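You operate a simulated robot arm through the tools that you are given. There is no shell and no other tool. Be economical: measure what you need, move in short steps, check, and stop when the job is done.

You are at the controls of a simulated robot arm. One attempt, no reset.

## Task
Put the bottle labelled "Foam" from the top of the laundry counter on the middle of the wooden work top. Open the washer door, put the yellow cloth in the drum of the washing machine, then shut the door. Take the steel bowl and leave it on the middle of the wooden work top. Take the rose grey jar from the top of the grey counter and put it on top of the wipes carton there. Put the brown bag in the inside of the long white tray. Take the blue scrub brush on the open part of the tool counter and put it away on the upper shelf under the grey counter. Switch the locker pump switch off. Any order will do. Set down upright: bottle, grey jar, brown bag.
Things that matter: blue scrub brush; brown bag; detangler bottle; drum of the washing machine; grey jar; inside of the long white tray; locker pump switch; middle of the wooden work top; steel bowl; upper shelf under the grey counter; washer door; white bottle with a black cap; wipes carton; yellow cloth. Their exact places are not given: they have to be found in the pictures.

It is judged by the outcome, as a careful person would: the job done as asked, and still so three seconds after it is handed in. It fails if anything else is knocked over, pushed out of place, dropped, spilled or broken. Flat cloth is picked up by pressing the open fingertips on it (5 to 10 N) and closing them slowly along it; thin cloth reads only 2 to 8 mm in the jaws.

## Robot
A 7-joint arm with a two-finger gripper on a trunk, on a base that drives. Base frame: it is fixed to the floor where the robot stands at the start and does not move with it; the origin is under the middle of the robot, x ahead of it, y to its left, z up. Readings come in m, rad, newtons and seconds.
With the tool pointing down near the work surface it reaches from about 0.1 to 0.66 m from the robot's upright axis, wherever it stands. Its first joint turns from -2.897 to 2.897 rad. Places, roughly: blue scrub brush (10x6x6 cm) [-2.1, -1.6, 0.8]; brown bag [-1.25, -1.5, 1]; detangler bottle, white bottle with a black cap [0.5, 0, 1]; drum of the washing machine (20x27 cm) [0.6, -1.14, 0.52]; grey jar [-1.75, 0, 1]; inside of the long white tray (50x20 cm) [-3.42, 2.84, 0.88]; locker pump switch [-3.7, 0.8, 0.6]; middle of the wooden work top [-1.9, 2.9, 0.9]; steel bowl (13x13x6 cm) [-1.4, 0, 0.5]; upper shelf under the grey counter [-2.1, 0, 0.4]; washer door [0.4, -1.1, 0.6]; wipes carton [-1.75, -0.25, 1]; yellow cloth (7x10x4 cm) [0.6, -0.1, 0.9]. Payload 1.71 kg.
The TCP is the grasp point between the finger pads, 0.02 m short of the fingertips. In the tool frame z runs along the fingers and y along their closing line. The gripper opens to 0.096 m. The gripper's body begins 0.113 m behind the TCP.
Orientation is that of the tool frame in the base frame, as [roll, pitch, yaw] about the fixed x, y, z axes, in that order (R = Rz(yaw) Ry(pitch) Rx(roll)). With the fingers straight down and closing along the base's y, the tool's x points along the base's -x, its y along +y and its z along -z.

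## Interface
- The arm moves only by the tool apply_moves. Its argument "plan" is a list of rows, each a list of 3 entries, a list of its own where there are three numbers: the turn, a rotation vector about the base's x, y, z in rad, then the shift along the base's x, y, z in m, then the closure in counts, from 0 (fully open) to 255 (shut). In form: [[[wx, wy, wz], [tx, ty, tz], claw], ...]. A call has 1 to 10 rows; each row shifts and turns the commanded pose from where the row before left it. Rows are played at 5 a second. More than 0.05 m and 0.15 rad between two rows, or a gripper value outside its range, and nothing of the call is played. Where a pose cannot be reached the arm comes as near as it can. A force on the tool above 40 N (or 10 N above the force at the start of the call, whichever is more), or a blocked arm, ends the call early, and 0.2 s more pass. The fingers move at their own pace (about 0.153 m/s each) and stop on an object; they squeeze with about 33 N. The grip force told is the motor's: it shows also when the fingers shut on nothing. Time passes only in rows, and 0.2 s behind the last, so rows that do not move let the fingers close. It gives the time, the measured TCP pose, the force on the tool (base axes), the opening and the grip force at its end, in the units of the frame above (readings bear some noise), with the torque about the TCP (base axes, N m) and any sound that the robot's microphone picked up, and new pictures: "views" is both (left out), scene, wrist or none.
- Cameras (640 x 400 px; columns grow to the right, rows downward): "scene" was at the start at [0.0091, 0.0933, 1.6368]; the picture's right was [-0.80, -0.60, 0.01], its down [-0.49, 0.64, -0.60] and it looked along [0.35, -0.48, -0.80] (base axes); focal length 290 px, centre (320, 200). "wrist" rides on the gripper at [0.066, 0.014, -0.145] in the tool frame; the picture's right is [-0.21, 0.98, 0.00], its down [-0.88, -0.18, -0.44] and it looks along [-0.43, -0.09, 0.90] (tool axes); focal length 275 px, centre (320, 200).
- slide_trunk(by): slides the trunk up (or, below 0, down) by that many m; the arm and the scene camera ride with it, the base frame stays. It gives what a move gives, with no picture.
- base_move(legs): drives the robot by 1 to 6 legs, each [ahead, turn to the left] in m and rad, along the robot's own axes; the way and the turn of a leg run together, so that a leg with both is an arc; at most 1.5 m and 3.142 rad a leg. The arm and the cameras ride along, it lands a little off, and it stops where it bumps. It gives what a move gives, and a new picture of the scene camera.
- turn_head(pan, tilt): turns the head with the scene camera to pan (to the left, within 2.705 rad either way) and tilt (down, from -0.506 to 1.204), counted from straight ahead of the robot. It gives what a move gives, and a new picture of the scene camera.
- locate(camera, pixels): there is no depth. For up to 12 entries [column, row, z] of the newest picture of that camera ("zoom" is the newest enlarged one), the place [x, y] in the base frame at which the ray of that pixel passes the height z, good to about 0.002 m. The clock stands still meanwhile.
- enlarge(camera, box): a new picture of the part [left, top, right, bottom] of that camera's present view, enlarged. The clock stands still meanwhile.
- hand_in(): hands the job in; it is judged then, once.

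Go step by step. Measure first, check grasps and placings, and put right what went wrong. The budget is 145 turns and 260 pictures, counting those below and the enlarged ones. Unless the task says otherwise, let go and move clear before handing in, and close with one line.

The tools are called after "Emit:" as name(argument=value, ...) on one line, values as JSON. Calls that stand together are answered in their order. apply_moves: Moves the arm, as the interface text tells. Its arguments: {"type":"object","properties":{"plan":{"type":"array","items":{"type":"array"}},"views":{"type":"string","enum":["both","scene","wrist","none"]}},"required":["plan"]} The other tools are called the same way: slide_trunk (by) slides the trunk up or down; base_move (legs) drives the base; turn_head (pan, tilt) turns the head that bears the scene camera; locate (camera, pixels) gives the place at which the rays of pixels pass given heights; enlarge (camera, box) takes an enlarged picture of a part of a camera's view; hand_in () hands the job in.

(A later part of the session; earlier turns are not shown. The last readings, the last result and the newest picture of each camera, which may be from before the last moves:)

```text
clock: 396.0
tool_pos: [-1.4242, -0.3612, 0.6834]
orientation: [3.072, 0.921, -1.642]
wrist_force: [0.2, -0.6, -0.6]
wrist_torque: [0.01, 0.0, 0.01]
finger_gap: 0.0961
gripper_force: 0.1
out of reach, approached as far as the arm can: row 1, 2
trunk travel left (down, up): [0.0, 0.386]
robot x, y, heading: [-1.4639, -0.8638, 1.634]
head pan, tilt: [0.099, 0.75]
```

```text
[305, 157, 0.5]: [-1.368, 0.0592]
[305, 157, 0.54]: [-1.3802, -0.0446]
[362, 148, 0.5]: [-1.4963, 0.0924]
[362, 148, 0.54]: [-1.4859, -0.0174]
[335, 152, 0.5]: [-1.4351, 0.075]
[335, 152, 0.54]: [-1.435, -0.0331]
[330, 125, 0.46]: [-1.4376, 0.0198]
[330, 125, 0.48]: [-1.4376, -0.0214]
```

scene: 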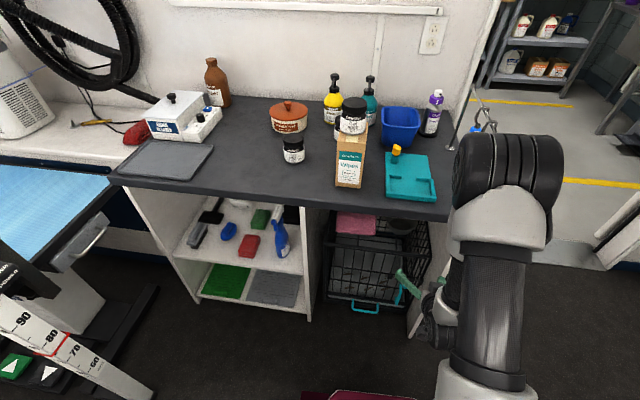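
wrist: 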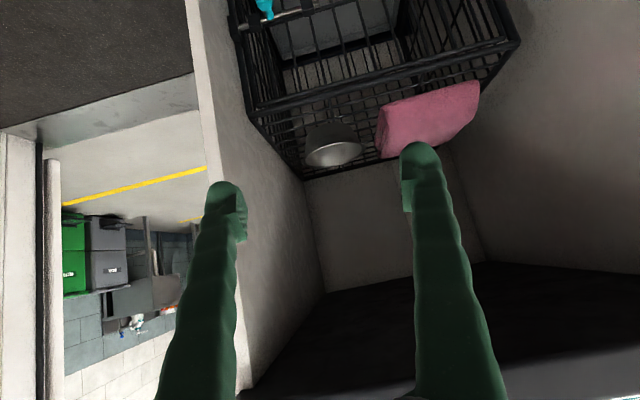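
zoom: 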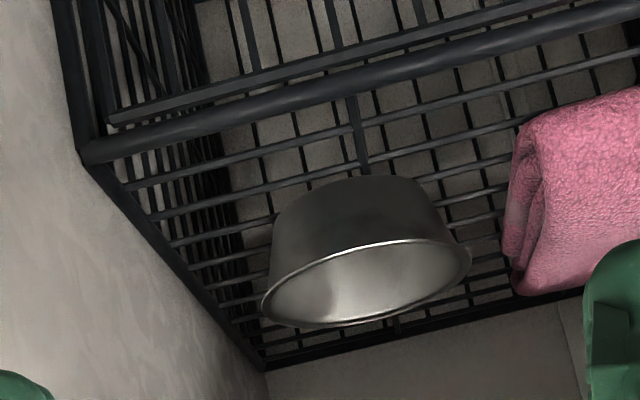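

Emit:
locate(camera="scene", pixels=[[375.5, 235.5, 0.47], [376.6, 221, 0.53], [376.6, 221, 0.47], [387, 218.6, 0.53], [418, 219, 0.53], [400, 235, 0.47], [428, 245, 0.47], [428, 220, 0.47]])

Emit:
locate(camera="wrist", pixels=[[376, 150, 0.47], [376, 150, 0.53], [363, 145, 0.53], [301, 161, 0.53], [357, 127, 0.49]])

```text
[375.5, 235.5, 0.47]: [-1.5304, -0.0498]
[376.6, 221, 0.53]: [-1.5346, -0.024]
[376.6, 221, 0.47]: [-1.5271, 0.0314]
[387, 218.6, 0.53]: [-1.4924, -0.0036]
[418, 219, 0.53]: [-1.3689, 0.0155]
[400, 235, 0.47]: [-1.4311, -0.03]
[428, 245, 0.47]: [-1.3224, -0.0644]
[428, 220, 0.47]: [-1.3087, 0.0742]
```

```text
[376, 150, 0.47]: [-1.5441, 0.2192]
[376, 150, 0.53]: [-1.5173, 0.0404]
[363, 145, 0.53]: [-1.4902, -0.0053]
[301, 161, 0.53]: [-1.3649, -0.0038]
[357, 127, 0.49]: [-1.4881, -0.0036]
```

Rim left edge is (-1.492,-0.004), z≈0.53, towel edge at -1.53. I'll pinch the left wall with a narrow opening (≈3 cm). First align and extend.

Emit:
apply_moves(plan=[[[0, 0, 0.07], [-0.02, 0.02, -0.01], 175], [[0.05, 0, 0], [-0.018, 0.03, -0.015], 175], [[0.05, 0, 0], [-0.015, 0.03, -0.02], 175], [[0, 0, 0], [-0.015, 0.03, -0.02], 175], [[0, 0, 0], [0, 0.0, 0], 175]])

```text
clock: 397.2
tool_pos: [-1.4903, -0.251, 0.6166]
orientation: [3.071, 1.02, -1.571]
wrist_force: [0.3, 0.4, 0.1]
wrist_torque: [0.01, 0.02, 0.0]
finger_gap: 0.0302
gripper_force: 0.1
trunk travel left (down, up): [0.0, 0.386]
robot x, y, heading: [-1.4607, -0.8659, 1.63]
head pan, tilt: [0.099, 0.75]
```

scene: 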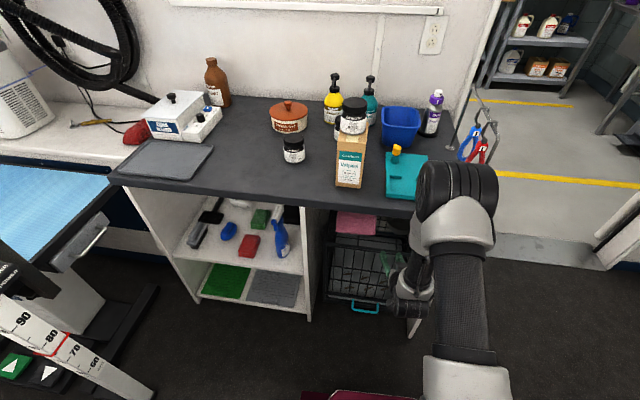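
wrist: 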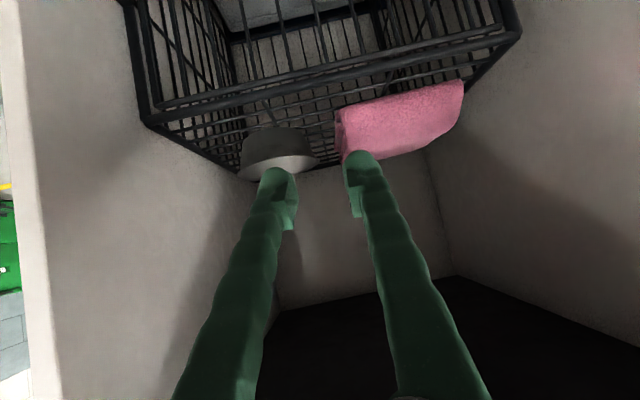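

Drive ahead 0.13, then move over the rim.

Emit:
base_move(legs=[[0.13, 0]])

Emit:
apply_moves(plan=[[[0, 0, 0], [0.0, 0.03, -0.01], 175], [[0, 0, 0], [0, 0.03, -0.01], 175], [[0, 0, 0], [0.0, 0.02, -0.01], 175], [[0, 0, 0], [0, 0.0, 0], 175]])

```text
clock: 398.5
tool_pos: [-1.5002, -0.122, 0.618]
orientation: [3.071, 1.022, -1.57]
wrist_force: [-0.7, 0.6, 0.8]
wrist_torque: [-0.03, 0.06, 0.0]
finger_gap: 0.0301
gripper_force: 0.0
trunk travel left (down, up): [0.0, 0.386]
robot x, y, heading: [-1.4679, -0.7316, 1.634]
head pan, tilt: [0.099, 0.75]
```

scene: 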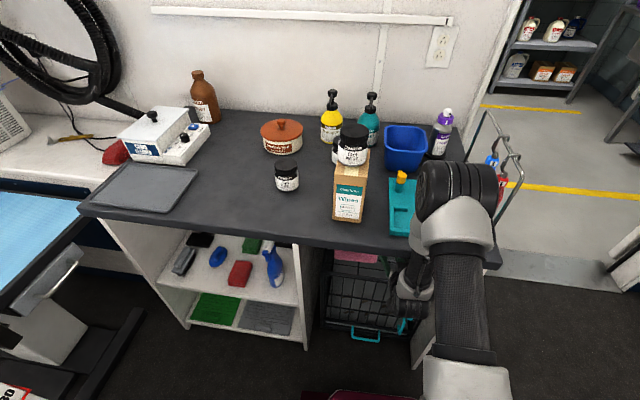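

```text
clock: 399.7
tool_pos: [-1.5011, -0.0888, 0.5935]
orientation: [3.072, 0.995, -1.564]
wrist_force: [-0.8, -1.5, -0.7]
wrist_torque: [0.18, 0.0, -0.04]
finger_gap: 0.0302
gripper_force: 0.0
trunk travel left (down, up): [0.0, 0.386]
robot x, y, heading: [-1.4717, -0.7426, 1.639]
head pan, tilt: [0.099, 0.75]
stopped in row 4: the arm was blocked; the commanded pose is now the measured one
```

scene: 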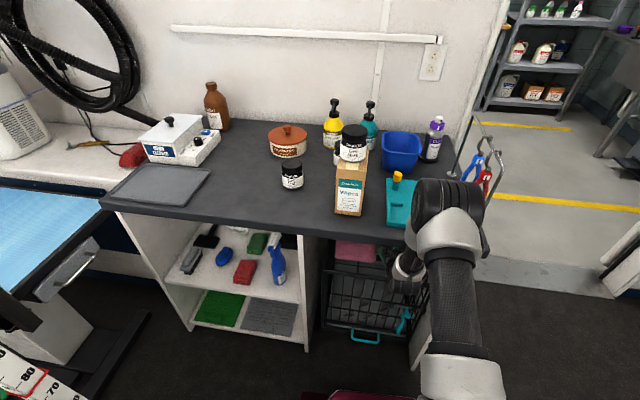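
wrist: 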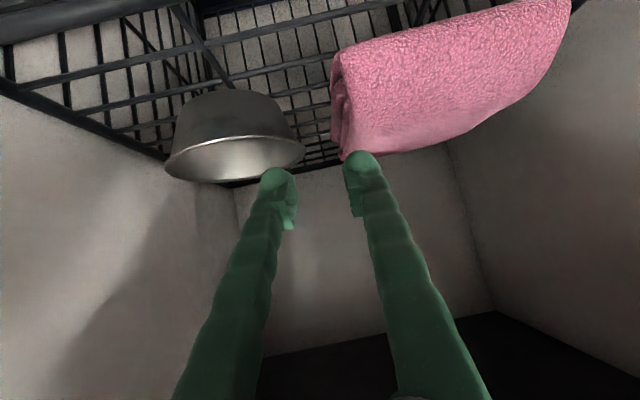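

The elbow met the counter edge and pushed the base back. I'll back the base off and reach with a straighter arm instead.

Emit:
base_move(legs=[[-0.14, 0]])

Emit:
apply_moves(plan=[[[0, 0, 0], [0.002, 0.035, 0], 175], [[0.03, 0, 0], [0.002, 0.035, 0], 175], [[0.03, 0, 0], [0.002, 0.035, 0], 175], [[0.03, 0, 0], [0, 0.035, 0], 175], [[0, 0, 0], [0, 0.0, 0], 175]])

```text
clock: 401.0
tool_pos: [-1.4915, -0.1943, 0.5789]
orientation: [3.072, 0.989, -1.567]
wrist_force: [-0.1, -1.3, 1.5]
wrist_torque: [-0.18, 0.01, 0.01]
finger_gap: 0.0301
gripper_force: 0.0
trunk travel left (down, up): [0.0, 0.386]
robot x, y, heading: [-1.4604, -0.873, 1.638]
head pan, tilt: [0.099, 0.75]
```

scene: 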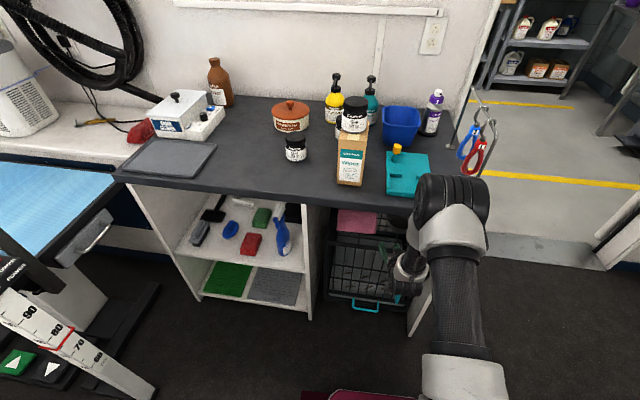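

```text
clock: 402.2
tool_pos: [-1.4844, -0.0555, 0.5865]
orientation: [3.07, 1.089, -1.567]
wrist_force: [0.3, 0.3, 0.7]
wrist_torque: [0.01, 0.0, 0.02]
finger_gap: 0.0302
gripper_force: 0.0
trunk travel left (down, up): [0.0, 0.386]
robot x, y, heading: [-1.4622, -0.8711, 1.64]
head pan, tilt: [0.099, 0.75]
```

scene: 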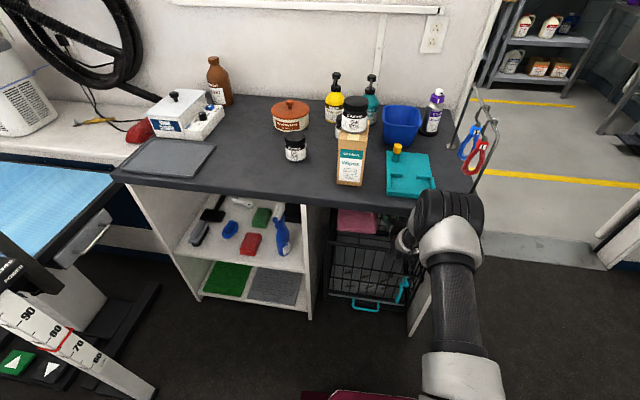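
wrist: 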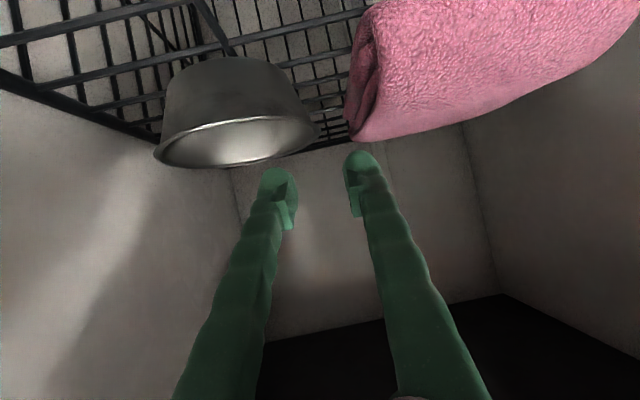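

Emit:
locate(camera="wrist", pixels=[[318, 130, 0.53], [318, 130, 0.52], [155, 157, 0.53], [238, 165, 0.53], [238, 118, 0.53], [348, 140, 0.5]])

```text
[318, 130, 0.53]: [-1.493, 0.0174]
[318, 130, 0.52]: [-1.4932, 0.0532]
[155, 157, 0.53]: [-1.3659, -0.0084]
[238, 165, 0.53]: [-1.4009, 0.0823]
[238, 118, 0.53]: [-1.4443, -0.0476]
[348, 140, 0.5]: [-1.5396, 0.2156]
```

Move over the left rim and descend.

Emit:
apply_moves(plan=[[[0, 0, 0], [-0.005, 0.025, 0], 175], [[0, 0, 0], [-0.004, 0.025, 0], 175], [[0, 0, 0], [0, 0, -0.02], 175], [[0, 0, 0], [0, 0, -0.02], 175], [[0, 0, 0], [0, 0, -0.012], 175], [[0, 0, 0], [0, 0, 0], 175]], views="wrist")

```text
clock: 403.6
tool_pos: [-1.4947, -0.0086, 0.5338]
orientation: [3.071, 1.09, -1.566]
wrist_force: [0.2, -0.7, 0.9]
wrist_torque: [-0.03, 0.02, 0.01]
finger_gap: 0.0302
gripper_force: 0.1
trunk travel left (down, up): [0.0, 0.386]
robot x, y, heading: [-1.4597, -0.8725, 1.639]
head pan, tilt: [0.099, 0.75]
```

wrist: 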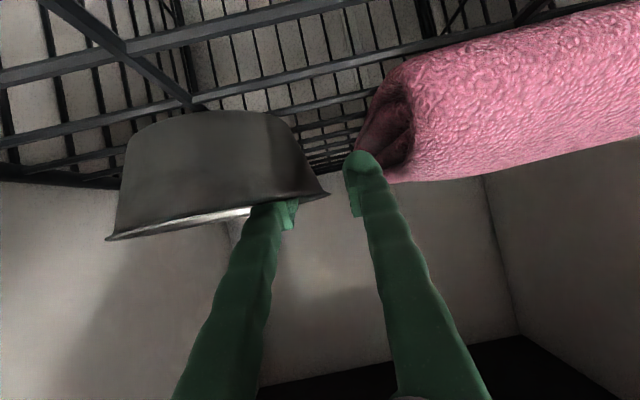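

One finger is inside the bowl, one outside. Lower 8 mm and close.

Emit:
apply_moves(plan=[[[0, 0, 0], [0, 0, -0.008], 175], [[0, 0, 0], [0, 0, 0], 200], [[0, 0, 0], [0, 0, 0], 225], [[0, 0, 0], [0, 0, 0], 255], [[0, 0, 0], [0, 0, 0], 255]], views="wrist")

```text
clock: 404.8
tool_pos: [-1.4927, -0.0079, 0.527]
orientation: [3.073, 1.093, -1.564]
wrist_force: [2.0, -1.1, 6.8]
wrist_torque: [-0.07, -0.81, -0.19]
finger_gap: 0.0093
gripper_force: 33.3
trunk travel left (down, up): [0.0, 0.386]
robot x, y, heading: [-1.4595, -0.8749, 1.637]
head pan, tilt: [0.099, 0.75]
```

wrist: 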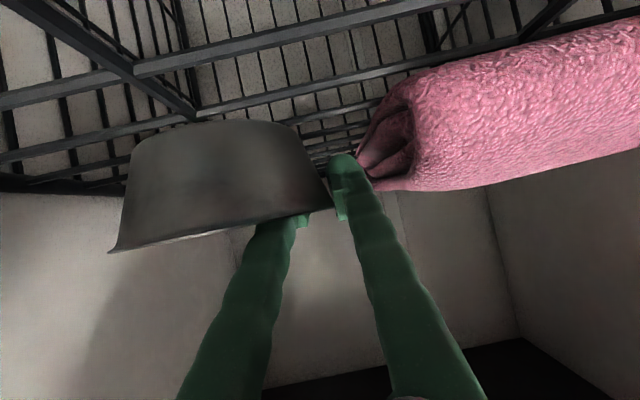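

Gripped. Lift 4 cm and withdraw straight back.

Emit:
apply_moves(plan=[[[0, 0, 0], [0, 0, 0.015], 255], [[0, 0, 0], [0, 0, 0.02], 255], [[0, 0, 0], [0, -0.005, 0.015], 255], [[0, 0, 0], [0, -0.035, 0], 255], [[0, 0, 0], [0, -0.04, 0], 255], [[0, 0, 0], [0, -0.04, 0], 255], [[0, 0, 0], [0, -0.04, 0], 255], [[0, 0, 0], [0, -0.04, 0.0], 255], [[0, 0, 0], [0, -0.03, 0.0], 255]])

```text
clock: 406.8
tool_pos: [-1.4941, -0.2387, 0.5739]
orientation: [3.07, 1.094, -1.567]
wrist_force: [-0.5, -0.2, -2.2]
wrist_torque: [0.02, 0.14, 0.0]
finger_gap: 0.0059
gripper_force: 32.3
trunk travel left (down, up): [0.0, 0.386]
robot x, y, heading: [-1.4627, -0.8748, 1.642]
head pan, tilt: [0.099, 0.75]
```

scene: 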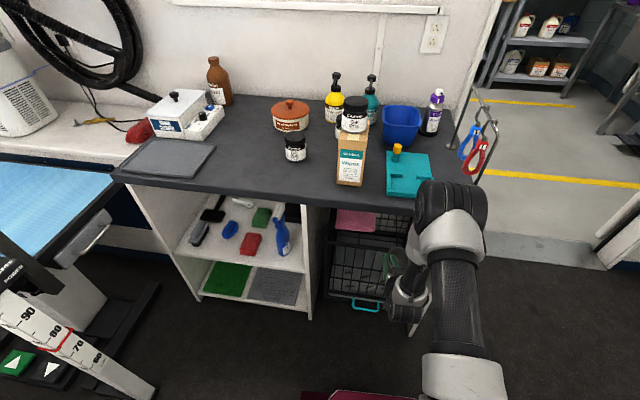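
wrist: 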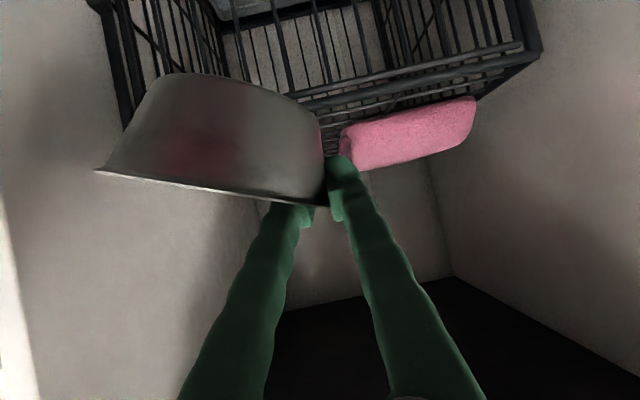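

The bowl is held level. Retract closer to the body before turning.

Emit:
apply_moves(plan=[[[0, 0, 0], [0.01, -0.04, 0.01], 255], [[0, 0, 0], [0.01, -0.04, 0.01], 255], [[0, 0, 0], [0.01, -0.035, 0.01], 255], [[0, 0, 0], [0.0, -0.03, 0.01], 255], [[0, 0, 0], [0, 0, 0], 255]])

```text
clock: 408.0
tool_pos: [-1.4662, -0.3839, 0.6149]
orientation: [3.071, 1.092, -1.567]
wrist_force: [0.8, -0.9, -1.8]
wrist_torque: [-0.03, 0.1, 0.01]
finger_gap: 0.0062
gripper_force: 32.5
trunk travel left (down, up): [0.0, 0.386]
robot x, y, heading: [-1.4647, -0.8722, 1.639]
head pan, tilt: [0.099, 0.75]
5 turns are left
```

scene: 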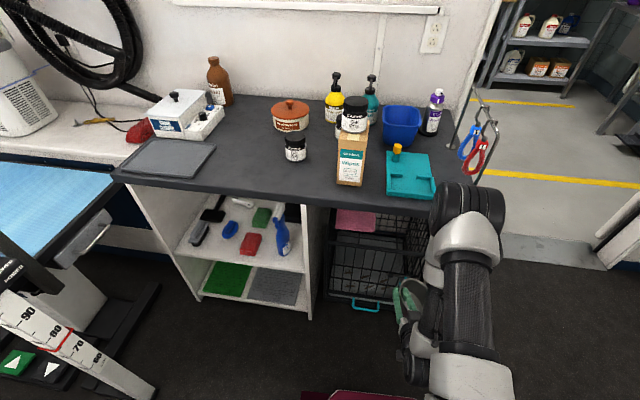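
wrist: 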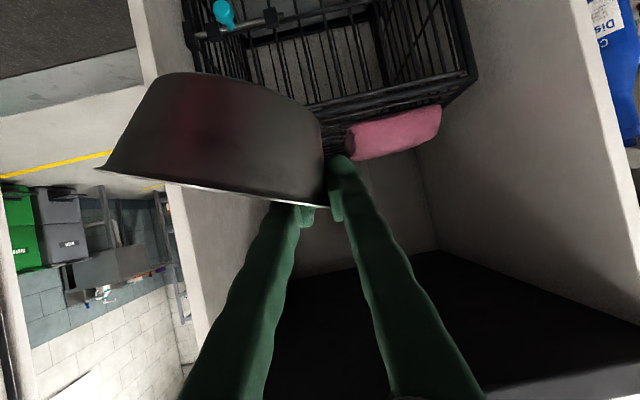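

Only 5 turns remain, so I'll chain the moves: out of the van, raise the trunk, drive in front of the bench, and look.

Emit:
base_move(legs=[[0, -1.105], [0.889, 0], [0, 1.037], [1.0, 0], [0.8, 0]])

Emit:
slide_trunk(by=0.38)

Emit:
base_move(legs=[[0, 1.029], [1.39, 0], [0, -1.029]])

Emit:
turn_head(pan=0.4, tilt=0.75)

Emit:
locate(camera="scene", pixels=[[320, 200, 0.88], [320, 300, 0.88], [450, 200, 0.88], [450, 300, 0.88]])

```text
clock: 428.9
tool_pos: [-0.5224, 1.8248, 0.6167]
orientation: [3.072, 1.091, -1.703]
wrist_force: [0.0, 0.0, -3.0]
wrist_torque: [-0.02, 0.05, 0.01]
finger_gap: 0.0059
gripper_force: 31.9
trunk travel left (down, up): [0.0, 0.386]
robot x, y, heading: [-0.588, 1.3404, 1.5]
head pan, tilt: [0.099, 0.75]
```

scene: 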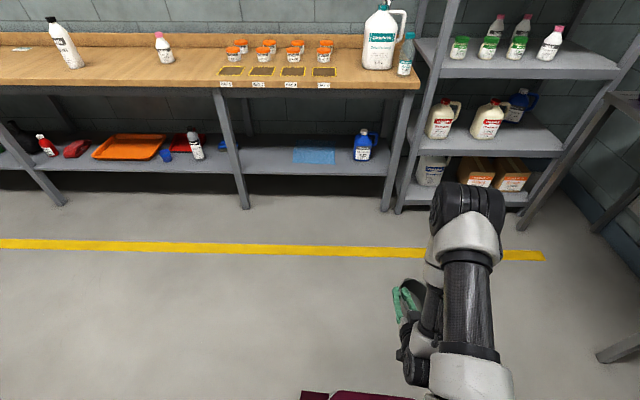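

```text
clock: 432.6
tool_pos: [-0.5241, 1.8171, 1.0032]
orientation: [3.068, 1.108, -1.707]
wrist_force: [0.5, -0.5, -1.4]
wrist_torque: [0.01, 0.09, -0.01]
finger_gap: 0.006
gripper_force: 32.3
trunk travel left (down, up): [-0.38, 0.006]
robot x, y, heading: [-0.5835, 1.3387, 1.503]
head pan, tilt: [0.099, 0.75]
```

```text
clock: 446.1
tool_pos: [-1.599, 2.646, 1.0015]
orientation: [3.069, 1.106, -1.781]
wrist_force: [-0.1, -0.2, -2.5]
wrist_torque: [0.02, 0.1, -0.01]
finger_gap: 0.0059
gripper_force: 32.0
trunk travel left (down, up): [-0.38, 0.006]
robot x, y, heading: [-1.6988, 2.1762, 1.428]
head pan, tilt: [0.099, 0.75]
```

scene: 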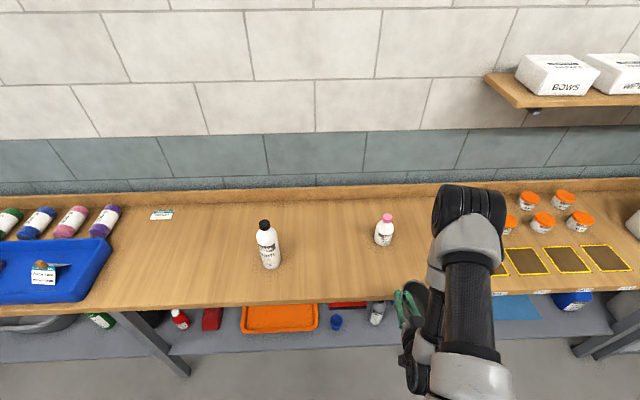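

```text
clock: 446.9
tool_pos: [-1.5962, 2.6453, 1.0115]
orientation: [3.075, 1.16, -1.772]
wrist_force: [1.2, -0.9, -1.4]
wrist_torque: [0.05, 0.07, -0.03]
finger_gap: 0.0062
gripper_force: 32.9
trunk travel left (down, up): [-0.38, 0.006]
robot x, y, heading: [-1.696, 2.1785, 1.428]
head pan, tilt: [0.4, 0.75]
```

scene: 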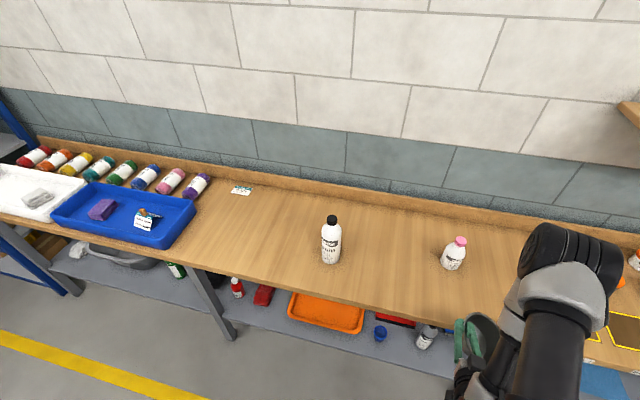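

```text
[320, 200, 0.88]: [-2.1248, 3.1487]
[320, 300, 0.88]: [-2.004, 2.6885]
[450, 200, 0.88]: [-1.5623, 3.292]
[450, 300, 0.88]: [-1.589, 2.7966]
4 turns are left
```

The robot is in front of the bench with the bowl (TCP (-1.596,2.645,1.01)). I'll now place the bowl right of the bottle, then chain the drive back into the van and get a view of the brown bag.

Emit:
base_move(legs=[[0, 0.143]])

Emit:
apply_moves(plan=[[[-0.06, 0, 0], [-0.034, 0.029, -0.006], 255], [[0, 0, 0], [-0.034, 0.029, -0.006], 255], [[0, 0, 0], [-0.034, 0.029, -0.006], 255], [[0, 0, 0], [-0.034, 0.029, -0.006], 255], [[0, 0, 0], [-0.034, 0.029, -0.006], 255], [[0, 0, 0], [-0.03, 0.029, -0.006], 255], [[0, 0, 0], [0, 0, 0], 255]], views="scene")

Emit:
apply_moves(plan=[[[0, 0, 0], [0, 0, -0.01], 255], [[0, 0, 0], [0, 0, -0.01], 255], [[0, 0, 0], [0, 0, -0.005], 255], [[0, 0, 0], [0, 0, -0.005], 255], [[0, 0, 0], [0, 0, -0.005], 255], [[0, 0, 0], [0, 0, -0.005], 255], [[0, 0, 0], [0, 0, -0.005], 255], [[0, 0, 0], [0, 0, 0], 255]], views="none")

Emit:
apply_moves(plan=[[[0, 0, 0], [0, 0, 0], 220], [[0, 0, 0], [0, 0, 0], 175], [[0, 0, 0], [0, 0, 0], 175], [[0, 0, 0], [0, 0, 0.03], 175], [[0, 0, 0], [0, 0, 0.03], 175], [[0, 0, 0], [0, 0, 0.03], 175], [[0, 0, 0], [0.01, -0.04, 0], 175], [[0, 0, 0], [0.02, -0.04, 0], 175], [[0, 0, 0], [0.02, -0.04, 0], 175], [[0, 0, 0], [0.02, -0.04, 0], 0]], views="scene")

Emit:
base_move(legs=[[-0.35, 0]])

Emit:
slide_trunk(by=-0.38)

Emit:
base_move(legs=[[0, -1.89], [1.04, 0], [0, -1.251]])

Emit:
base_move(legs=[[0.95, 0], [0.9, 0]])

Emit:
slide_trunk(by=0.3)

Emit:
apply_moves(plan=[[[0.14, 0, 0], [0, 0.0, 0.03], 0], [[0.14, 0, 0], [0, 0.0, 0.03], 0], [[0.14, 0, 0], [0, 0.0, 0.03], 0], [[0.14, 0, 0], [0, 0, 0.03], 0], [[0.14, 0, 0], [0, 0, 0.03], 0], [[0.14, 0, 0], [0, 0, 0.03], 0], [[0.14, 0, 0], [0, 0, 0.03], 0], [[0.11, 0, 0], [0, 0, 0.02], 0]], views="none")

Emit:
base_move(legs=[[0, -0.785], [0.7, 0], [0, 0.785]])

Emit:
turn_head(pan=0.1, tilt=0.9)

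Emit:
locate(camera="scene", pixels=[[200, 100, 0.89], [320, 100, 0.89], [440, 100, 0.89], [200, 200, 0.89], [320, 200, 0.89], [440, 200, 0.89], [200, 300, 0.89], [320, 300, 0.89], [440, 300, 0.89], [200, 200, 1.0], [320, 200, 1.0], [440, 200, 1.0]])

Emit:
apply_moves(plan=[[[0, 0, 0], [0, 0, 0], 0]], views="wrist")

Emit:
locate(camera="wrist", pixels=[[200, 100, 0.89], [320, 100, 0.89], [440, 100, 0.89], [200, 200, 0.89], [320, 200, 0.89], [440, 200, 0.89], [320, 300, 0.89], [200, 150, 1.0], [320, 150, 1.0], [440, 150, 1.0], [320, 50, 1.0], [320, 50, 0.89]])

```text
clock: 448.0
tool_pos: [-1.666, 2.6498, 1.0021]
orientation: [3.057, 1.131, -1.642]
wrist_force: [0.3, -0.6, -2.1]
wrist_torque: [-0.02, 0.09, 0.01]
finger_gap: 0.006
gripper_force: 32.4
trunk travel left (down, up): [-0.38, 0.006]
robot x, y, heading: [-1.6961, 2.1774, 1.572]
head pan, tilt: [0.4, 0.75]
```

scene: 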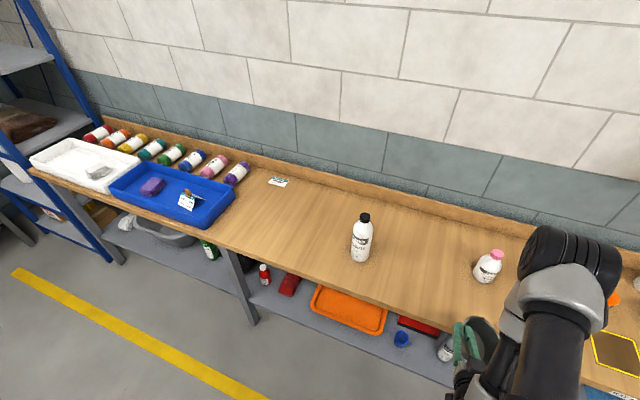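

```text
clock: 449.6
tool_pos: [-1.8637, 2.808, 0.9732]
orientation: [3.064, 1.088, -1.635]
wrist_force: [0.5, -0.5, -1.7]
wrist_torque: [-0.02, 0.11, 0.0]
finger_gap: 0.006
gripper_force: 32.1
trunk travel left (down, up): [-0.38, 0.006]
robot x, y, heading: [-1.6987, 2.1768, 1.569]
head pan, tilt: [0.4, 0.75]
```

scene: 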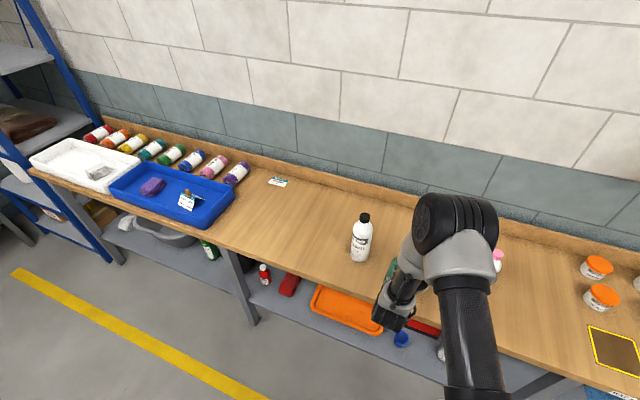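

```text
clock: 451.4
tool_pos: [-1.8646, 2.8076, 0.9285]
orientation: [3.065, 1.089, -1.636]
wrist_force: [-3.0, 0.1, 9.0]
wrist_torque: [-0.16, -0.68, -0.08]
finger_gap: 0.0078
gripper_force: 33.4
trunk travel left (down, up): [-0.38, 0.006]
robot x, y, heading: [-1.6981, 2.174, 1.571]
head pan, tilt: [0.4, 0.75]
```

```text
clock: 453.6
tool_pos: [-1.7919, 2.6532, 1.0164]
orientation: [3.064, 1.089, -1.634]
wrist_force: [-0.3, -0.3, 0.6]
wrist_torque: [0.01, 0.01, 0.0]
finger_gap: 0.096
gripper_force: 0.0
trunk travel left (down, up): [-0.38, 0.006]
robot x, y, heading: [-1.7018, 2.1782, 1.573]
head pan, tilt: [0.4, 0.75]
```

scene: 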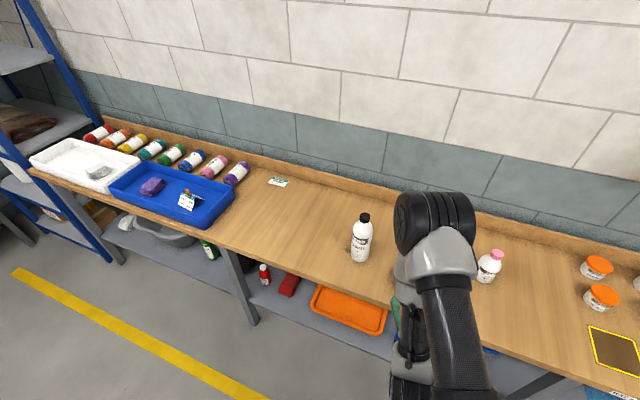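

```text
clock: 456.1
tool_pos: [-1.7907, 2.291, 1.0172]
orientation: [3.064, 1.089, -1.637]
wrist_force: [-0.1, 0.0, 0.1]
wrist_torque: [0.0, -0.03, -0.01]
finger_gap: 0.096
gripper_force: 0.0
trunk travel left (down, up): [-0.38, 0.006]
robot x, y, heading: [-1.7003, 1.8099, 1.566]
head pan, tilt: [0.4, 0.75]
```

scene: 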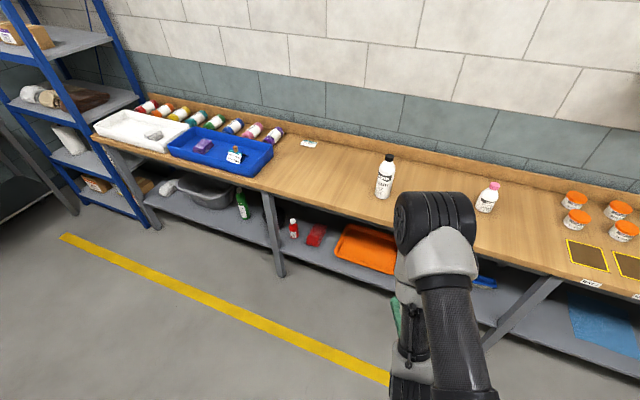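

```text
clock: 459.7
tool_pos: [-1.7956, 2.2872, 0.6462]
orientation: [3.035, 1.126, -1.664]
wrist_force: [-0.1, -0.1, 0.4]
wrist_torque: [-0.02, 0.01, -0.02]
finger_gap: 0.0961
gripper_force: 0.1
trunk travel left (down, up): [0.0, 0.386]
robot x, y, heading: [-1.6954, 1.8103, 1.571]
head pan, tilt: [0.4, 0.75]
```

```text
clock: 474.6
tool_pos: [-0.5505, 1.0495, 0.6377]
orientation: [3.072, 1.113, 1.563]
wrist_force: [0.2, 0.6, -0.3]
wrist_torque: [0.01, -0.01, 0.01]
finger_gap: 0.0958
gripper_force: 0.0
trunk travel left (down, up): [0.0, 0.386]
robot x, y, heading: [-0.6722, 1.5179, -1.514]
head pan, tilt: [0.4, 0.75]
```

scene: 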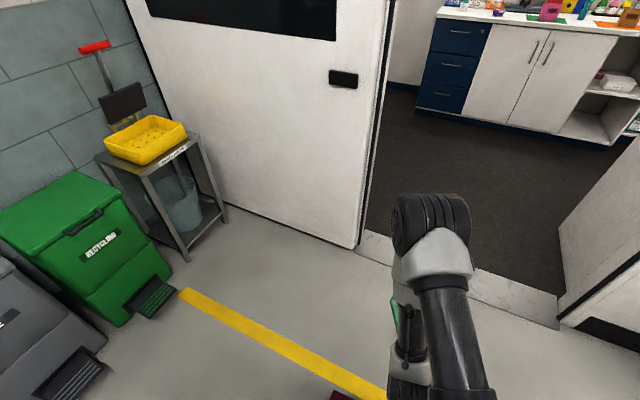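

```text
clock: 484.5
tool_pos: [-0.4786, -0.7838, 0.646]
orientation: [3.05, 1.145, 1.521]
wrist_force: [0.0, 0.3, -0.6]
wrist_torque: [0.0, 0.01, -0.03]
finger_gap: 0.0961
gripper_force: 0.0
trunk travel left (down, up): [0.0, 0.386]
robot x, y, heading: [-0.5998, -0.3212, -1.531]
head pan, tilt: [0.4, 0.75]
```

scene: 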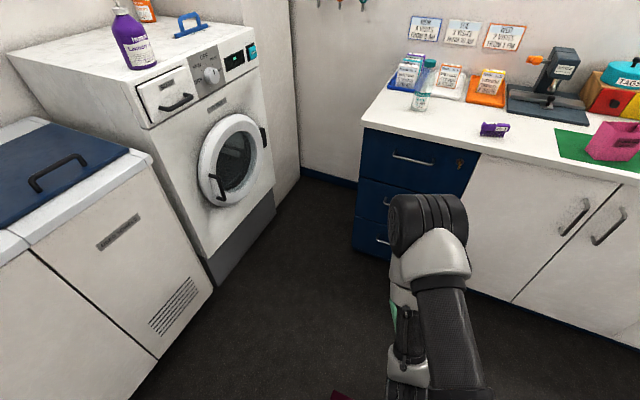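

```text
clock: 487.5
tool_pos: [-0.4721, -0.7887, 0.9543]
orientation: [2.997, 1.192, 1.474]
wrist_force: [-0.7, 0.0, -0.4]
wrist_torque: [-0.01, -0.01, 0.0]
finger_gap: 0.096
gripper_force: 0.0
trunk travel left (down, up): [-0.3, 0.086]
robot x, y, heading: [-0.5941, -0.3205, -1.533]
head pan, tilt: [0.4, 0.75]
```

```text
clock: 489.3
tool_pos: [-0.469, -0.8032, 1.1659]
orientation: [3.092, 0.069, 1.55]
wrist_force: [-0.5, -0.5, 0.2]
wrist_torque: [0.01, -0.03, 0.0]
finger_gap: 0.0959
gripper_force: 0.1
out of reach, approached as far as the arm can: row 1
trunk travel left (down, up): [-0.3, 0.086]
robot x, y, heading: [-0.5894, -0.3208, -1.539]
head pan, tilt: [0.4, 0.75]
```

```text
clock: 498.2
tool_pos: [-0.9334, -1.3181, 1.1655]
orientation: [3.092, 0.07, 1.554]
wrist_force: [0.6, 0.7, 0.1]
wrist_torque: [-0.02, 0.0, 0.0]
finger_gap: 0.0959
gripper_force: 0.1
trunk travel left (down, up): [-0.3, 0.086]
robot x, y, heading: [-1.0643, -0.8322, -1.529]
head pan, tilt: [0.4, 0.75]
```

scene: 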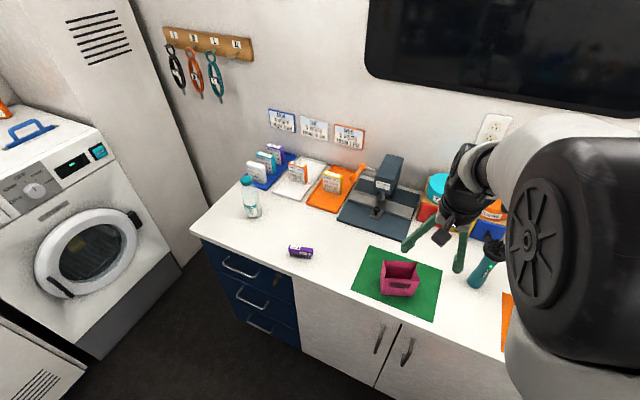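

```text
clock: 499.0
tool_pos: [-0.9334, -1.3, 1.1724]
orientation: [3.09, 0.084, 1.557]
wrist_force: [-0.2, 0.4, -0.2]
wrist_torque: [0.02, 0.05, 0.01]
finger_gap: 0.0962
gripper_force: 0.0
trunk travel left (down, up): [-0.3, 0.086]
robot x, y, heading: [-1.0637, -0.8328, -1.532]
head pan, tilt: [0.099, 0.901]
```

scene: 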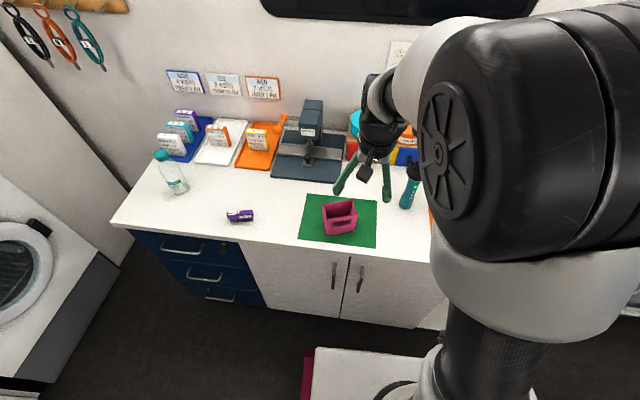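

```text
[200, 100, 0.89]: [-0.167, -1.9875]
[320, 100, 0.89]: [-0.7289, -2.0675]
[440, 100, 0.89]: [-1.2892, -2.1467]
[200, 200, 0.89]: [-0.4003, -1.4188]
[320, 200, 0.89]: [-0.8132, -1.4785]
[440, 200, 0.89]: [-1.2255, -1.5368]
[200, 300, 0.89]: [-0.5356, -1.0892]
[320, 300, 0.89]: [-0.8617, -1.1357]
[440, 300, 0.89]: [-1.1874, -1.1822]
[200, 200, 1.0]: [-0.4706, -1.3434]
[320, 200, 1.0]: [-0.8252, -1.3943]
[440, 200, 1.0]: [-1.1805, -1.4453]
```

```text
clock: 499.4
tool_pos: [-0.9345, -1.2998, 1.1735]
orientation: [3.089, 0.085, 1.557]
wrist_force: [0.0, 0.2, 1.0]
wrist_torque: [0.01, 0.0, 0.0]
finger_gap: 0.0962
gripper_force: 0.1
trunk travel left (down, up): [-0.3, 0.086]
robot x, y, heading: [-1.0634, -0.8322, -1.53]
head pan, tilt: [0.099, 0.901]
```

wrist: 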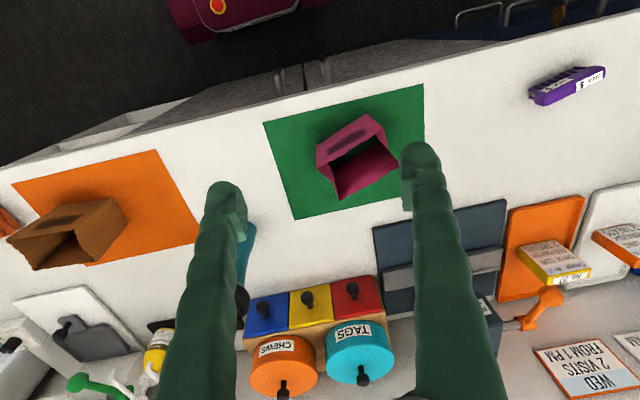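

```text
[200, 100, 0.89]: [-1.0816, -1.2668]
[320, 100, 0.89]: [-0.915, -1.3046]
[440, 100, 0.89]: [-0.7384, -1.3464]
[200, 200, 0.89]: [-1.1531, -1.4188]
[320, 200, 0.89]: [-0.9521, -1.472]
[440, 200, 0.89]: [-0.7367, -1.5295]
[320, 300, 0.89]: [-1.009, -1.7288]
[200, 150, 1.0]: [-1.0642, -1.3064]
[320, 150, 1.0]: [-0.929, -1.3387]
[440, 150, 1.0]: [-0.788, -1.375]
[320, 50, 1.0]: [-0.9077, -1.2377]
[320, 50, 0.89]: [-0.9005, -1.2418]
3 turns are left
```

The bowl was set down (9 N contact, released) and I have the brown bag in the wrist view at (70,235), which works out to about (-1.335,-1.40) with its slot panel along x. I'll grip across its depth, lift, and chain the drive to the tray.

Emit:
apply_moves(plan=[[[0.085, 0.051, 0], [-0.03, 0, 0.01], 0], [[0, 0, -0.15], [-0.0411, -0.011, 0], 0], [[0, 0, -0.15], [-0.0411, -0.011, 0], 0], [[0, 0, -0.15], [-0.0411, -0.011, 0], 0], [[0, 0, -0.15], [-0.0411, -0.011, 0], 0], [[0, 0, -0.15], [-0.0411, -0.011, 0], 0], [[0, 0, -0.15], [-0.0411, -0.011, 0], 0], [[0, 0, -0.15], [-0.0411, -0.011, 0], 0], [[0, 0, -0.15], [-0.0411, -0.011, 0], 0], [[0, 0, -0.15], [-0.0411, -0.011, 0], 0]], views="none")

Emit:
apply_moves(plan=[[[0, 0, -0.15], [0, 0, 0], 0], [[0, 0, -0.05], [0, 0, -0.04], 0], [[0, 0, 0], [0, 0, -0.04], 0], [[0, 0, 0], [0, 0, -0.04], 0], [[0, 0, 0], [0, 0, -0.04], 0], [[0, 0, 0], [0, 0, -0.04], 0], [[0, 0, 0], [0, 0, -0.04], 0], [[0, 0, 0], [0, 0, 0], 0]], views="wrist")

Emit:
apply_moves(plan=[[[0, 0, 0], [0, 0, 0], 60], [[0, 0, 0], [0, 0, 0], 130], [[0, 0, 0], [0, 0, 0], 200], [[0, 0, 0], [0, 0, 0], 255], [[0, 0, 0], [0, 0, 0], 255], [[0, 0, 0], [0, 0, 0.03], 255], [[0, 0, 0], [0, 0, 0.045], 255], [[0, 0, 0], [0, 0, 0.045], 255], [[0, 0, 0], [0, 0, 0.045], 255], [[0, 0, 0], [0, 0, 0.035], 255]], views="wrist")

Emit:
apply_moves(plan=[[[0, 0, 0], [0.037, 0.03, 0], 255], [[0, 0, 0], [0.037, 0.03, 0], 255], [[0, 0, 0], [0.037, 0.03, 0], 255], [[0, 0, 0], [0.037, 0.03, 0], 255], [[0, 0, 0], [0.037, 0.03, 0], 255]], views="none")

Emit:
base_move(legs=[[0, 2.31], [0.59, 0], [0, 0.785]])

Emit:
slide_trunk(by=-0.3)

Emit:
base_move(legs=[[0.95, 0], [0.9, 0]])

Emit:
slide_trunk(by=0.3)

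Emit:
base_move(legs=[[0, 1.355], [1.36, 0], [1.36, 0], [0, -1.355]])

Emit:
turn_head(pan=0.2, tilt=0.8)

Emit:
locate(camera="scene", pixels=[[80, 150, 0.89], [200, 150, 0.89], [320, 150, 0.89], [440, 150, 0.89], [560, 150, 0.89], [80, 230, 0.89], [200, 230, 0.89], [320, 230, 0.89], [440, 230, 0.89], [560, 230, 0.89], [320, 300, 0.89], [320, 230, 0.94]])

Emit:
apply_moves(plan=[[[0, 0, 0], [0, 0, 0], 255]], views="wrist")

```text
clock: 501.6
tool_pos: [-1.3348, -1.3994, 1.1844]
orientation: [-3.138, 0.001, 0.205]
wrist_force: [0.6, 0.3, 0.3]
wrist_torque: [0.0, -0.01, -0.03]
finger_gap: 0.0958
gripper_force: 0.1
trunk travel left (down, up): [-0.3, 0.086]
robot x, y, heading: [-1.0637, -0.8315, -1.529]
head pan, tilt: [0.099, 0.901]
```

```text
clock: 503.4
tool_pos: [-1.3343, -1.3965, 0.9445]
orientation: [-3.139, 0.002, 0.009]
wrist_force: [0.4, -0.1, 0.3]
wrist_torque: [-0.01, 0.04, 0.01]
finger_gap: 0.0963
gripper_force: 0.0
trunk travel left (down, up): [-0.3, 0.086]
robot x, y, heading: [-1.0615, -0.8327, -1.528]
head pan, tilt: [0.099, 0.901]
```

wrist: 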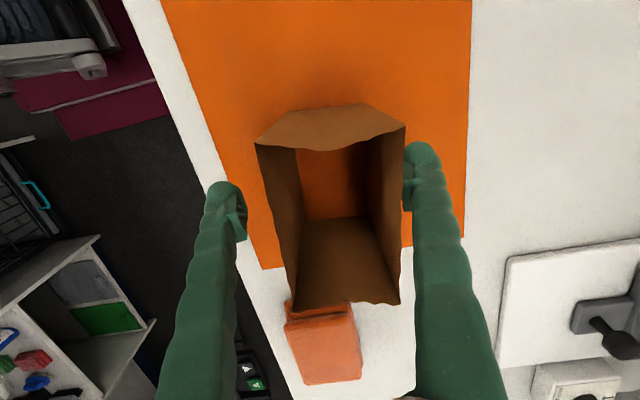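

```text
clock: 505.6
tool_pos: [-1.3303, -1.3978, 1.1431]
orientation: [-3.137, 0.003, 0.009]
wrist_force: [-0.2, 0.2, -0.8]
wrist_torque: [-0.05, 0.01, 0.0]
finger_gap: 0.0678
gripper_force: 32.6
trunk travel left (down, up): [-0.3, 0.086]
robot x, y, heading: [-1.0596, -0.8346, -1.53]
head pan, tilt: [0.099, 0.901]
```

wrist: 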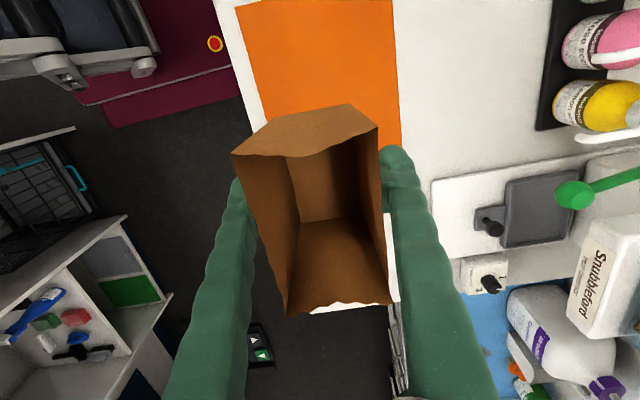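

```text
clock: 506.8
tool_pos: [-1.1469, -1.2473, 1.1385]
orientation: [-3.14, 0.002, 0.009]
wrist_force: [0.5, -0.2, -0.3]
wrist_torque: [-0.05, -0.01, 0.01]
finger_gap: 0.0678
gripper_force: 33.4
trunk travel left (down, up): [-0.3, 0.086]
robot x, y, heading: [-1.0629, -0.8313, -1.525]
head pan, tilt: [0.099, 0.901]
```

```text
clock: 519.3
tool_pos: [-0.5058, -0.0286, 1.1374]
orientation: [-3.138, 0.001, 3.076]
wrist_force: [-0.1, -0.1, -0.1]
wrist_torque: [-0.02, -0.02, 0.01]
finger_gap: 0.0678
gripper_force: 33.0
trunk travel left (down, up): [-0.3, 0.086]
robot x, y, heading: [-0.6251, -0.436, 1.542]
head pan, tilt: [0.099, 0.901]
```

scene: 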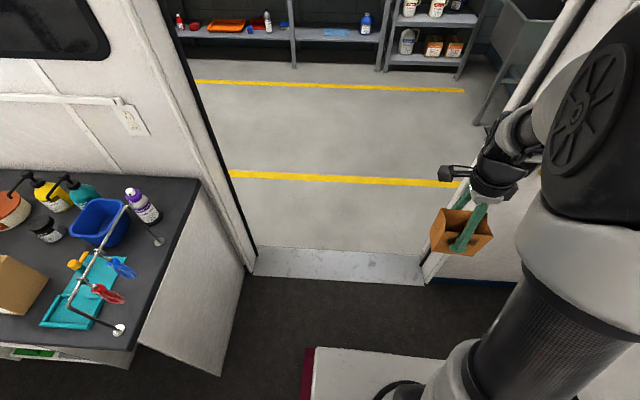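

```text
clock: 522.3
tool_pos: [-0.5056, -0.0457, 0.8459]
orientation: [3.13, -0.001, 3.077]
wrist_force: [-0.3, 0.3, -0.7]
wrist_torque: [-0.02, 0.03, -0.03]
finger_gap: 0.0678
gripper_force: 33.0
trunk travel left (down, up): [0.0, 0.386]
robot x, y, heading: [-0.6241, -0.4321, 1.537]
head pan, tilt: [0.099, 0.901]
```

```text
clock: 532.2
tool_pos: [-0.4463, 1.8083, 0.844]
orientation: [3.128, -0.001, 3.079]
wrist_force: [-1.0, 0.3, -0.7]
wrist_torque: [0.01, 0.02, -0.05]
finger_gap: 0.0679
gripper_force: 33.2
trunk travel left (down, up): [0.0, 0.386]
robot x, y, heading: [-0.5643, 1.4189, 1.537]
head pan, tilt: [0.099, 0.901]
```

scene: 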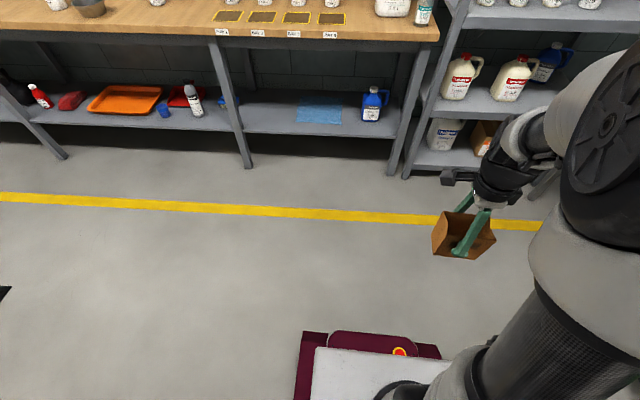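

```text
clock: 535.2
tool_pos: [-0.4472, 1.7952, 1.1497]
orientation: [3.114, -0.002, 3.08]
wrist_force: [-1.0, 1.2, 0.2]
wrist_torque: [0.01, -0.02, 0.0]
finger_gap: 0.068
gripper_force: 33.6
trunk travel left (down, up): [-0.3, 0.086]
robot x, y, heading: [-0.5597, 1.4192, 1.543]
head pan, tilt: [0.099, 0.901]
```

```text
clock: 557.1
tool_pos: [-3.0545, 2.4606, 1.1508]
orientation: [3.113, -0.002, 3.075]
wrist_force: [0.4, 0.1, -0.4]
wrist_torque: [-0.03, 0.01, 0.01]
finger_gap: 0.0678
gripper_force: 32.9
trunk travel left (down, up): [-0.3, 0.086]
robot x, y, heading: [-3.1749, 2.0822, 1.538]
head pan, tilt: [0.099, 0.901]
```

scene: 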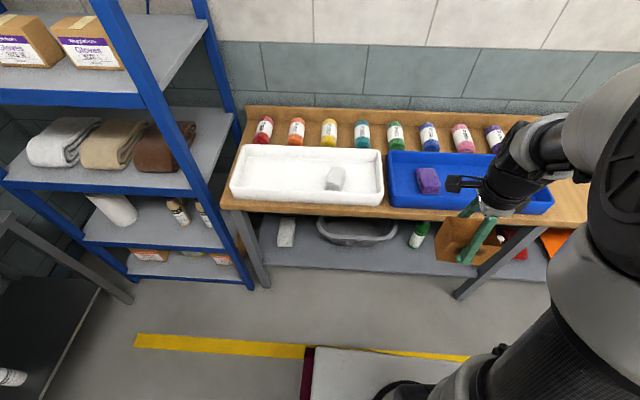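

```text
clock: 557.8
tool_pos: [-3.0556, 2.4428, 1.1554]
orientation: [3.098, -0.003, 3.077]
wrist_force: [0.1, -0.6, -0.8]
wrist_torque: [0.07, -0.02, -0.01]
finger_gap: 0.0674
gripper_force: 32.6
trunk travel left (down, up): [-0.3, 0.086]
robot x, y, heading: [-3.1717, 2.0847, 1.536]
head pan, tilt: [0.201, 0.799]
```

scene: 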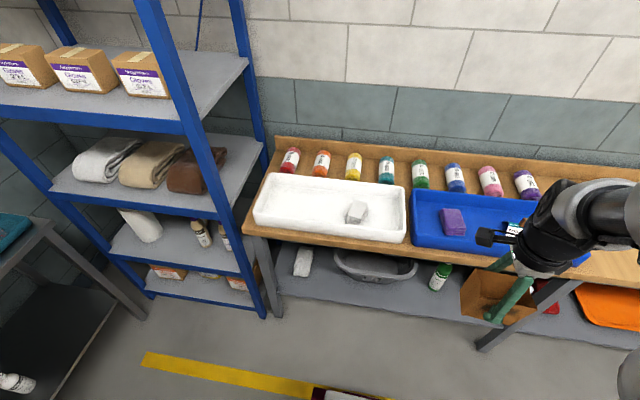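

```text
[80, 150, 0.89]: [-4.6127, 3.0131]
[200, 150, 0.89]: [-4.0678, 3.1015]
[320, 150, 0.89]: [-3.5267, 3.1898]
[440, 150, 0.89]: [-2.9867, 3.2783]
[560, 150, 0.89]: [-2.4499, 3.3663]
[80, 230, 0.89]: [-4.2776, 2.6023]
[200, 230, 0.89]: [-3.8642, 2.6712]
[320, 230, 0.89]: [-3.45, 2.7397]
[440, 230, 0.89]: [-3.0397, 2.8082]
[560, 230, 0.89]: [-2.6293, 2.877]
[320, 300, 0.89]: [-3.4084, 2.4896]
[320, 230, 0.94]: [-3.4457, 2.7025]
```

```text
clock: 558.2
tool_pos: [-3.0566, 2.4427, 1.1551]
orientation: [3.097, -0.003, 3.078]
wrist_force: [0.3, -0.2, 0.0]
wrist_torque: [-0.01, -0.02, 0.0]
finger_gap: 0.0675
gripper_force: 32.8
trunk travel left (down, up): [-0.3, 0.086]
robot x, y, heading: [-3.1745, 2.0871, 1.536]
head pan, tilt: [0.201, 0.799]
2 turns are left
```

wrist: 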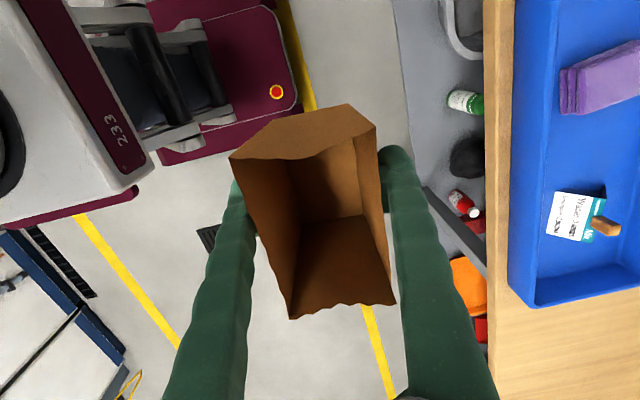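

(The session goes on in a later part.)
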